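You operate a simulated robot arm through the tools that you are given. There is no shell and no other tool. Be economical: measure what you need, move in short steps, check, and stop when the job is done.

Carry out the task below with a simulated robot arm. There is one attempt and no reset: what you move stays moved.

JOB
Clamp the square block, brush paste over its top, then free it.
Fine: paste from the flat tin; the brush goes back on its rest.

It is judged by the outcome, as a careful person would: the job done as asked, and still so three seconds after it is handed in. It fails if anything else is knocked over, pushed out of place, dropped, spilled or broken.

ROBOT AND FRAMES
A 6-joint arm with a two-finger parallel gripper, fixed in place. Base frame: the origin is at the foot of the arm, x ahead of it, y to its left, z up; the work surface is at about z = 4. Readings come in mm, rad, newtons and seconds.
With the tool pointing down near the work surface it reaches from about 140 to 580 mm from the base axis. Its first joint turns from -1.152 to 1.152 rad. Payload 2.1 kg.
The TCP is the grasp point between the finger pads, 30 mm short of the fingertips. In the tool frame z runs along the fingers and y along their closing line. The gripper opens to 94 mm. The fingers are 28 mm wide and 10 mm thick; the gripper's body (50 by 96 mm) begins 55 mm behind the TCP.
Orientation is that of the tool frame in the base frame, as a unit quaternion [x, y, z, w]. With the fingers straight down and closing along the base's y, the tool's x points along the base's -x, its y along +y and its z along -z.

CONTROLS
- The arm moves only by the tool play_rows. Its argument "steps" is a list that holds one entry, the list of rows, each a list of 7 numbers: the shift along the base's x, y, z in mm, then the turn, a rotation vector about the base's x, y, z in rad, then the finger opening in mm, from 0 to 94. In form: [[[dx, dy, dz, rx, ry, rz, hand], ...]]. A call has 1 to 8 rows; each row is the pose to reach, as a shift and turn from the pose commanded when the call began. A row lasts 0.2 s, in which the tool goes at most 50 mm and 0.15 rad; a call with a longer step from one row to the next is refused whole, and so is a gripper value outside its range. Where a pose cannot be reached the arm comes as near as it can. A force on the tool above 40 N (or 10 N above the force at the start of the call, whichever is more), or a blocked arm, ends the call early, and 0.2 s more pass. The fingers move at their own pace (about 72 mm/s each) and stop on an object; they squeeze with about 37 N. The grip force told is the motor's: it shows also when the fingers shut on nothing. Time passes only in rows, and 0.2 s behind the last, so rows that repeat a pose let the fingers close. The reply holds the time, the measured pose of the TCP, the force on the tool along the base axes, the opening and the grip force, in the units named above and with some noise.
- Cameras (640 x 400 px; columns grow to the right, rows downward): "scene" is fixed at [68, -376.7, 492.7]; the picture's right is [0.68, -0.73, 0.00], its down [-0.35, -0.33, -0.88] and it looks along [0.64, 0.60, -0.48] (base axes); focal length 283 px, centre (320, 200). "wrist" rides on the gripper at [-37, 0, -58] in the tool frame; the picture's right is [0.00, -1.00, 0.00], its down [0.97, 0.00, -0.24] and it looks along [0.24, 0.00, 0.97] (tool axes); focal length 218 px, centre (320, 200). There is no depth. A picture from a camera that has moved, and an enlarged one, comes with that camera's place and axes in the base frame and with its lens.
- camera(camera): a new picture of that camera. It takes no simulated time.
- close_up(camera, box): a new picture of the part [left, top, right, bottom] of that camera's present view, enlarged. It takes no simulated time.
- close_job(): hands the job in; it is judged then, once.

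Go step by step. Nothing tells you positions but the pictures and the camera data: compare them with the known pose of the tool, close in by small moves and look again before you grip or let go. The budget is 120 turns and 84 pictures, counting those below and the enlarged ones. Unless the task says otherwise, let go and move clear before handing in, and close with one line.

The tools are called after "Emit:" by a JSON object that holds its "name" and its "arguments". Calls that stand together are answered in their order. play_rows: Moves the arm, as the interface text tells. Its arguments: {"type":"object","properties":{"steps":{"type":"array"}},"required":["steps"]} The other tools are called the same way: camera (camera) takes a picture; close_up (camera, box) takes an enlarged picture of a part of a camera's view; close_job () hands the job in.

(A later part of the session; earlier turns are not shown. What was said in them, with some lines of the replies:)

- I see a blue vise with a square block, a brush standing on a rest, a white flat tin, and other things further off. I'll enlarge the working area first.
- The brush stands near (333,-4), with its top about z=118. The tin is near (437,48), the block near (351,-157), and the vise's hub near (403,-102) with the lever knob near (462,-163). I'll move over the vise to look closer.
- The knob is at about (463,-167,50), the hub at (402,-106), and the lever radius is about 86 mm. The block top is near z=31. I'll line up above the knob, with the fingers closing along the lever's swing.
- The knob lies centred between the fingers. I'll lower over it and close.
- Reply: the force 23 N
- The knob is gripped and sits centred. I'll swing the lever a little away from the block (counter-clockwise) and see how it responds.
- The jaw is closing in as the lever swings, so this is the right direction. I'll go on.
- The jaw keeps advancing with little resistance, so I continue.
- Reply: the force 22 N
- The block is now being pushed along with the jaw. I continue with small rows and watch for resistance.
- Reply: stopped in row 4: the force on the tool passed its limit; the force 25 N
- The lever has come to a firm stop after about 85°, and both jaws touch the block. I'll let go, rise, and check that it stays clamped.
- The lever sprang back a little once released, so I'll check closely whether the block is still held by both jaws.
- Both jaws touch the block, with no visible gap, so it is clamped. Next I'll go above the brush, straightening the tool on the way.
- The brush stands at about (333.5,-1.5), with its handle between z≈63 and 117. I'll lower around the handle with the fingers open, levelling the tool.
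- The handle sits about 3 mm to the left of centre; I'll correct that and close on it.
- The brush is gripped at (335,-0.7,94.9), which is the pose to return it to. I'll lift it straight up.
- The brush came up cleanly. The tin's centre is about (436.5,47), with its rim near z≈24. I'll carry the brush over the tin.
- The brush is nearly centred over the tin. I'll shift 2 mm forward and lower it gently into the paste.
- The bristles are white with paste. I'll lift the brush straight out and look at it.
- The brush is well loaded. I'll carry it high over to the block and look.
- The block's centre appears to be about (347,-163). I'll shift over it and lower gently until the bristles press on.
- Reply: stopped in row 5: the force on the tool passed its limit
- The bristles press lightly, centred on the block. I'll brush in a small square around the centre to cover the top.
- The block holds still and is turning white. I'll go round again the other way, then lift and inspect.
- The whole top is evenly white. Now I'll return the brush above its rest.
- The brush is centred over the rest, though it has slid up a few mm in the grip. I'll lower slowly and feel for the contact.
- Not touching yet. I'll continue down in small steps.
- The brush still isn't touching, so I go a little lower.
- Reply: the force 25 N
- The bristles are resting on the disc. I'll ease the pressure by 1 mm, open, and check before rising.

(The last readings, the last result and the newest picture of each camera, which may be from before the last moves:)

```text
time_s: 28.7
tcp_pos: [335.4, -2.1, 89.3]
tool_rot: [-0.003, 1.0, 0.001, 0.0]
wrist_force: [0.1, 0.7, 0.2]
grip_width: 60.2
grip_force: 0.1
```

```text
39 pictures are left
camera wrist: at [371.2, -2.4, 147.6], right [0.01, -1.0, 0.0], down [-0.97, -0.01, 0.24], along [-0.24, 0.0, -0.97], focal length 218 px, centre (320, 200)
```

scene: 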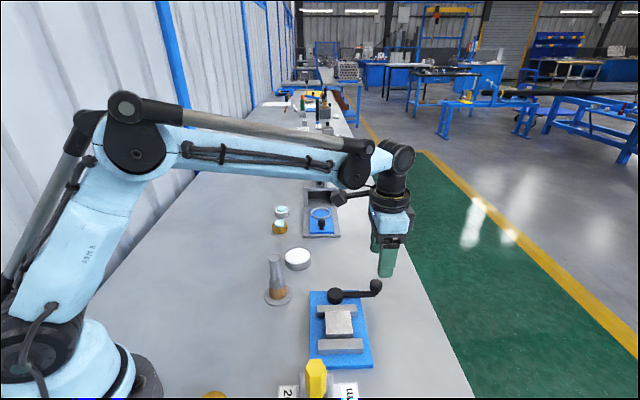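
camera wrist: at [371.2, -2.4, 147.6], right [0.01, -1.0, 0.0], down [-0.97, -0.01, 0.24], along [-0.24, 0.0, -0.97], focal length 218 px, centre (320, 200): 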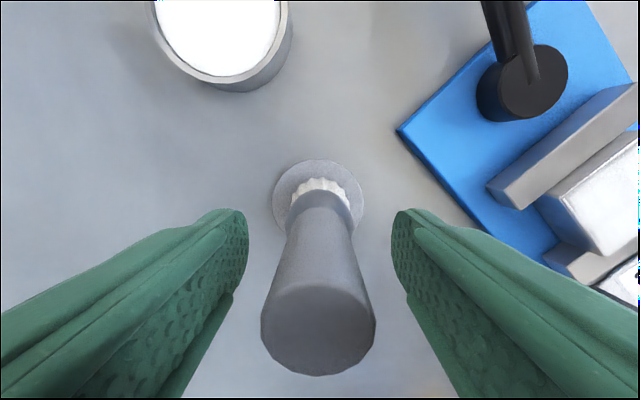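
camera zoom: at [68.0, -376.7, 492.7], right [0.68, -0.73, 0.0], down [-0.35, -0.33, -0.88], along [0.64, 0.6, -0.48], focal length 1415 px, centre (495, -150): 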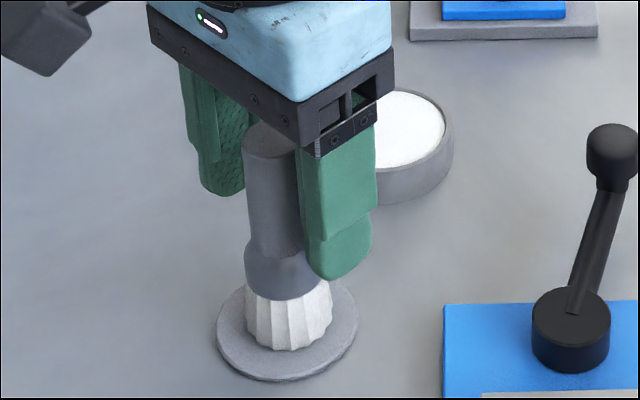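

The brush stands upright in the middle of its rest. I'll rise clear and go above the lever knob near (477,-64), with the fingers turned to match its swing.

Emit:
{"name": "play_rows", "arguments": {"steps": [[[0, 0, 35, 0, 0, 0, 60], [0, 0, 75, 0, 0, 0, 60], [0, 0, 105, 0, 0, 0, 60], [35, -15, 105, 0, 0, 0.13, 60], [71, -31, 90, 0, 0, 0.26, 60], [107, -47, 75, 0, 0, 0.39, 60], [142, -62, 60, 0, 0, 0.52, 60]]]}}

Emit:
{"name": "camera", "arguments": {"camera": "wrist"}}

Emit:
{"name": "camera", "arguments": {"camera": "scene"}}

```text
time_s: 30.3
tcp_pos: [480.0, -66.5, 149.0]
tool_rot: [-0.262, 0.965, 0.0, -0.001]
wrist_force: [0.8, 0.7, 0.4]
grip_width: 60.1
grip_force: 0.1
```

```text
38 pictures are left
camera wrist: at [510.0, -48.4, 207.2], right [0.5, -0.86, 0.0], down [-0.84, -0.49, 0.24], along [-0.21, -0.12, -0.97], focal length 218 px, centre (320, 200)
```

wrist: 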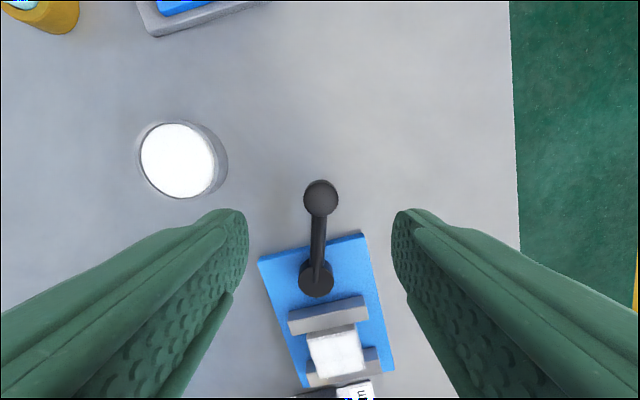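

```text
37 pictures are left
```

scene: 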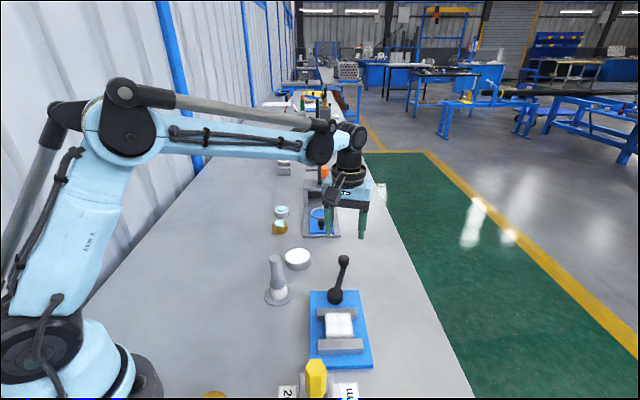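

The knob is centred between the fingers. I'll lower and grip it.

Emit:
{"name": "play_rows", "arguments": {"steps": [[[-1, 0, -30, 0, 0, 0, 60], [-1, 0, -60, 0, 0, 0, 60], [-1, 0, -77, 0, 0, 0, 60], [-1, 0, -77, 0, 0, 0, 40], [-1, 0, -77, 0, 0, 0, 25], [-1, 0, -77, 0, 0, 0, 20], [-1, 0, -77, 0, 0, 0, 20]]]}}

Emit:
{"name": "camera", "arguments": {"camera": "wrist"}}

```text
time_s: 31.9
tcp_pos: [476.7, -65.7, 71.8]
tool_rot: [-0.26, 0.965, 0.0, 0.0]
wrist_force: [2.1, -1.1, -7.2]
grip_width: 25.1
grip_force: 45.0
```

```text
36 pictures are left
camera wrist: at [508.2, -47.8, 130.0], right [0.5, -0.86, 0.0], down [-0.84, -0.49, 0.24], along [-0.21, -0.12, -0.97], focal length 218 px, centre (320, 200)
```

wrist: 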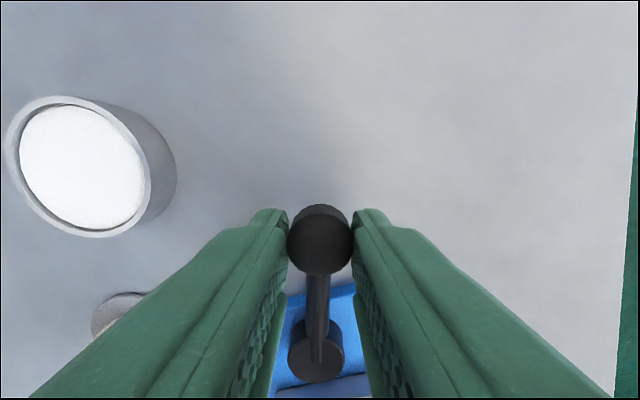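

The knob is gripped. I'll swing the lever back clockwise to loosen the jaw.

Emit:
{"name": "play_rows", "arguments": {"steps": [[[4.8, -10.1, 0, 0, 0, -0.13, 20], [8.2, -20.8, 0, 0, 0, -0.26, 20], [10.2, -31.7, 0, 0, 0, -0.39, 20], [10.8, -42.9, 0, 0, 0, -0.52, 20]]]}}

Emit:
{"name": "close_up", "arguments": {"camera": "scene", "box": [295, 235, 435, 375]}}

```text
time_s: 32.9
tcp_pos: [488.2, -108.0, 73.4]
tool_rot: [-0.003, 1.0, 0.001, 0.0]
wrist_force: [4.0, 4.4, -23.4]
grip_width: 25.1
grip_force: 45.2
```

```text
2.86 times, centred on (365, 305) of scene
camera zoom: at [68.2, -376.7, 492.7], right [0.68, -0.73, 0.0], down [-0.35, -0.33, -0.88], along [0.64, 0.6, -0.48], focal length 809 px, centre (191, -100)
```

zoom: 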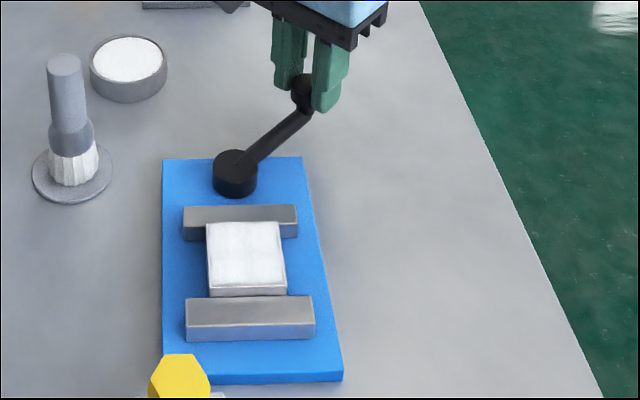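

The jaw is backing off and the block stays put. I'll swing the lever the rest of the way to where it started.

Emit:
{"name": "play_rows", "arguments": {"steps": [[[-0.9, -11.1, -0.5, 0, 0, -0.13, 20], [-3.2, -22.1, -0.5, 0, 0, -0.26, 20], [-7, -32.6, -0.5, 0, 0, -0.39, 20], [-11.8, -42.8, -0.5, 0, 0, -0.52, 20], [-18, -52.3, -0.5, 0, 0, -0.65, 20], [-23.2, -58.6, -0.5, 0, 0, -0.746, 20]]]}}

Emit:
{"name": "close_up", "arguments": {"camera": "scene", "box": [295, 235, 435, 375]}}

```text
time_s: 34.3
tcp_pos: [464.3, -165.1, 71.8]
tool_rot: [0.362, 0.932, 0.002, -0.004]
wrist_force: [-17.4, 18.3, 5.2]
grip_width: 24.8
grip_force: 45.1
```

```text
2.86 times, centred on (365, 305) of scene
camera zoom: at [68.0, -376.6, 492.7], right [0.68, -0.73, 0.0], down [-0.35, -0.33, -0.88], along [0.64, 0.6, -0.48], focal length 809 px, centre (191, -100)
```

zoom: 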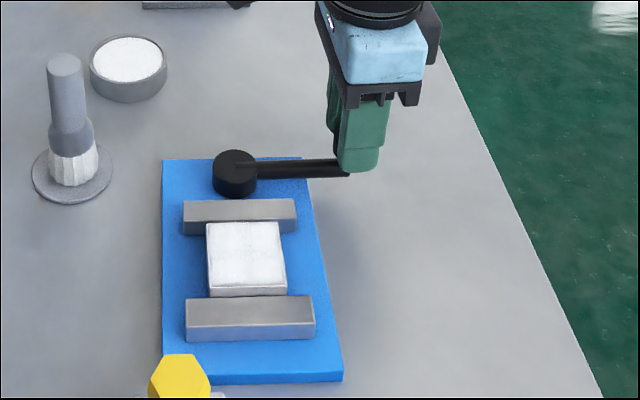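

The jaw is fully open with a clear gap, and the block is free. I'll let go of the knob and rise clear.

Emit:
{"name": "play_rows", "arguments": {"steps": [[[-1, 1, 0, 0, 0, 0, 20], [-1, 1, 0, 0, 0, 0, 35], [-1, 1, 0, 0, 0, 0, 50], [-1, 1, 0, 0, 0, 0, 60], [-1, 1, 30, 0, 0, 0, 60], [-1, 1, 75, 0, 0, 0, 60], [-1, 1, 120, 0, 0, 0, 60], [-1, 1, 150, 0, 0, 0, 60]]]}}

Emit:
{"name": "camera", "arguments": {"camera": "scene"}}

Emit:
{"name": "close_up", "arguments": {"camera": "scene", "box": [240, 230, 400, 400]}}

Emit:
{"name": "camera", "arguments": {"camera": "wrist"}}

```text
time_s: 36.1
tcp_pos: [463.6, -165.6, 224.4]
tool_rot: [0.362, 0.932, 0.0, 0.0]
wrist_force: [0.4, -0.4, -0.2]
grip_width: 60.1
grip_force: 0.0
```

```text
33 pictures are left
```

scene: 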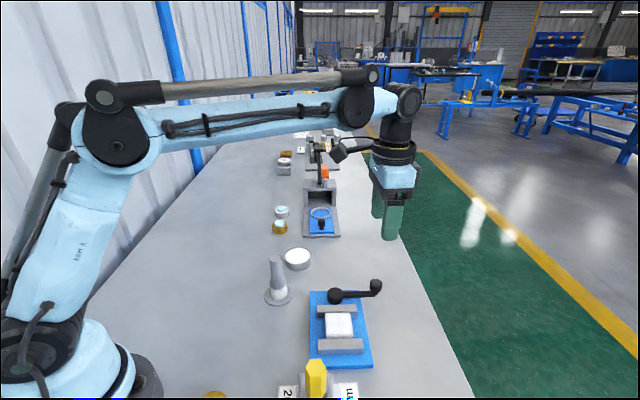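

```text
2.35 times, centred on (320, 315) of scene
camera zoom: at [68.0, -376.7, 492.7], right [0.68, -0.73, 0.0], down [-0.35, -0.33, -0.88], along [0.64, 0.6, -0.48], focal length 666 px, centre (320, -71)
```

zoom: 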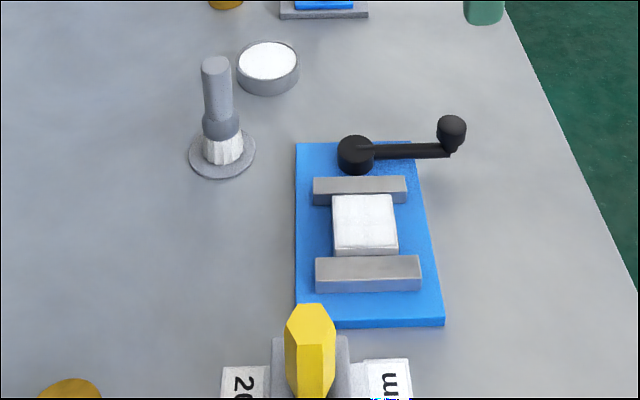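

```text
31 pictures are left
camera wrist: at [489.1, -191.1, 282.5], right [-0.67, -0.74, 0.0], down [-0.72, 0.65, 0.24], along [-0.18, 0.16, -0.97], focal length 218 px, centre (320, 200)
```

wrist: 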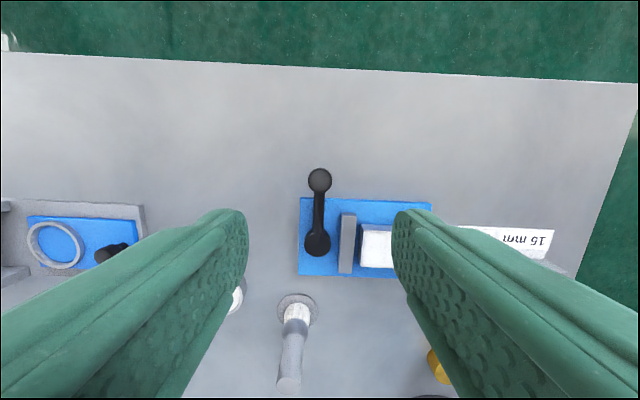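

The block's top is coated and the block is free. The lever is back at its start, the brush stands on its rest, and nothing else has moved, so I'm handing in.

Emit:
{"name": "close_job", "arguments": {}}

```text
The job is handed in.
```

The square block was clamped, its whole top brushed with paste from the flat tin, and then freed. The brush is back upright on its rest and nothing else was disturbed.
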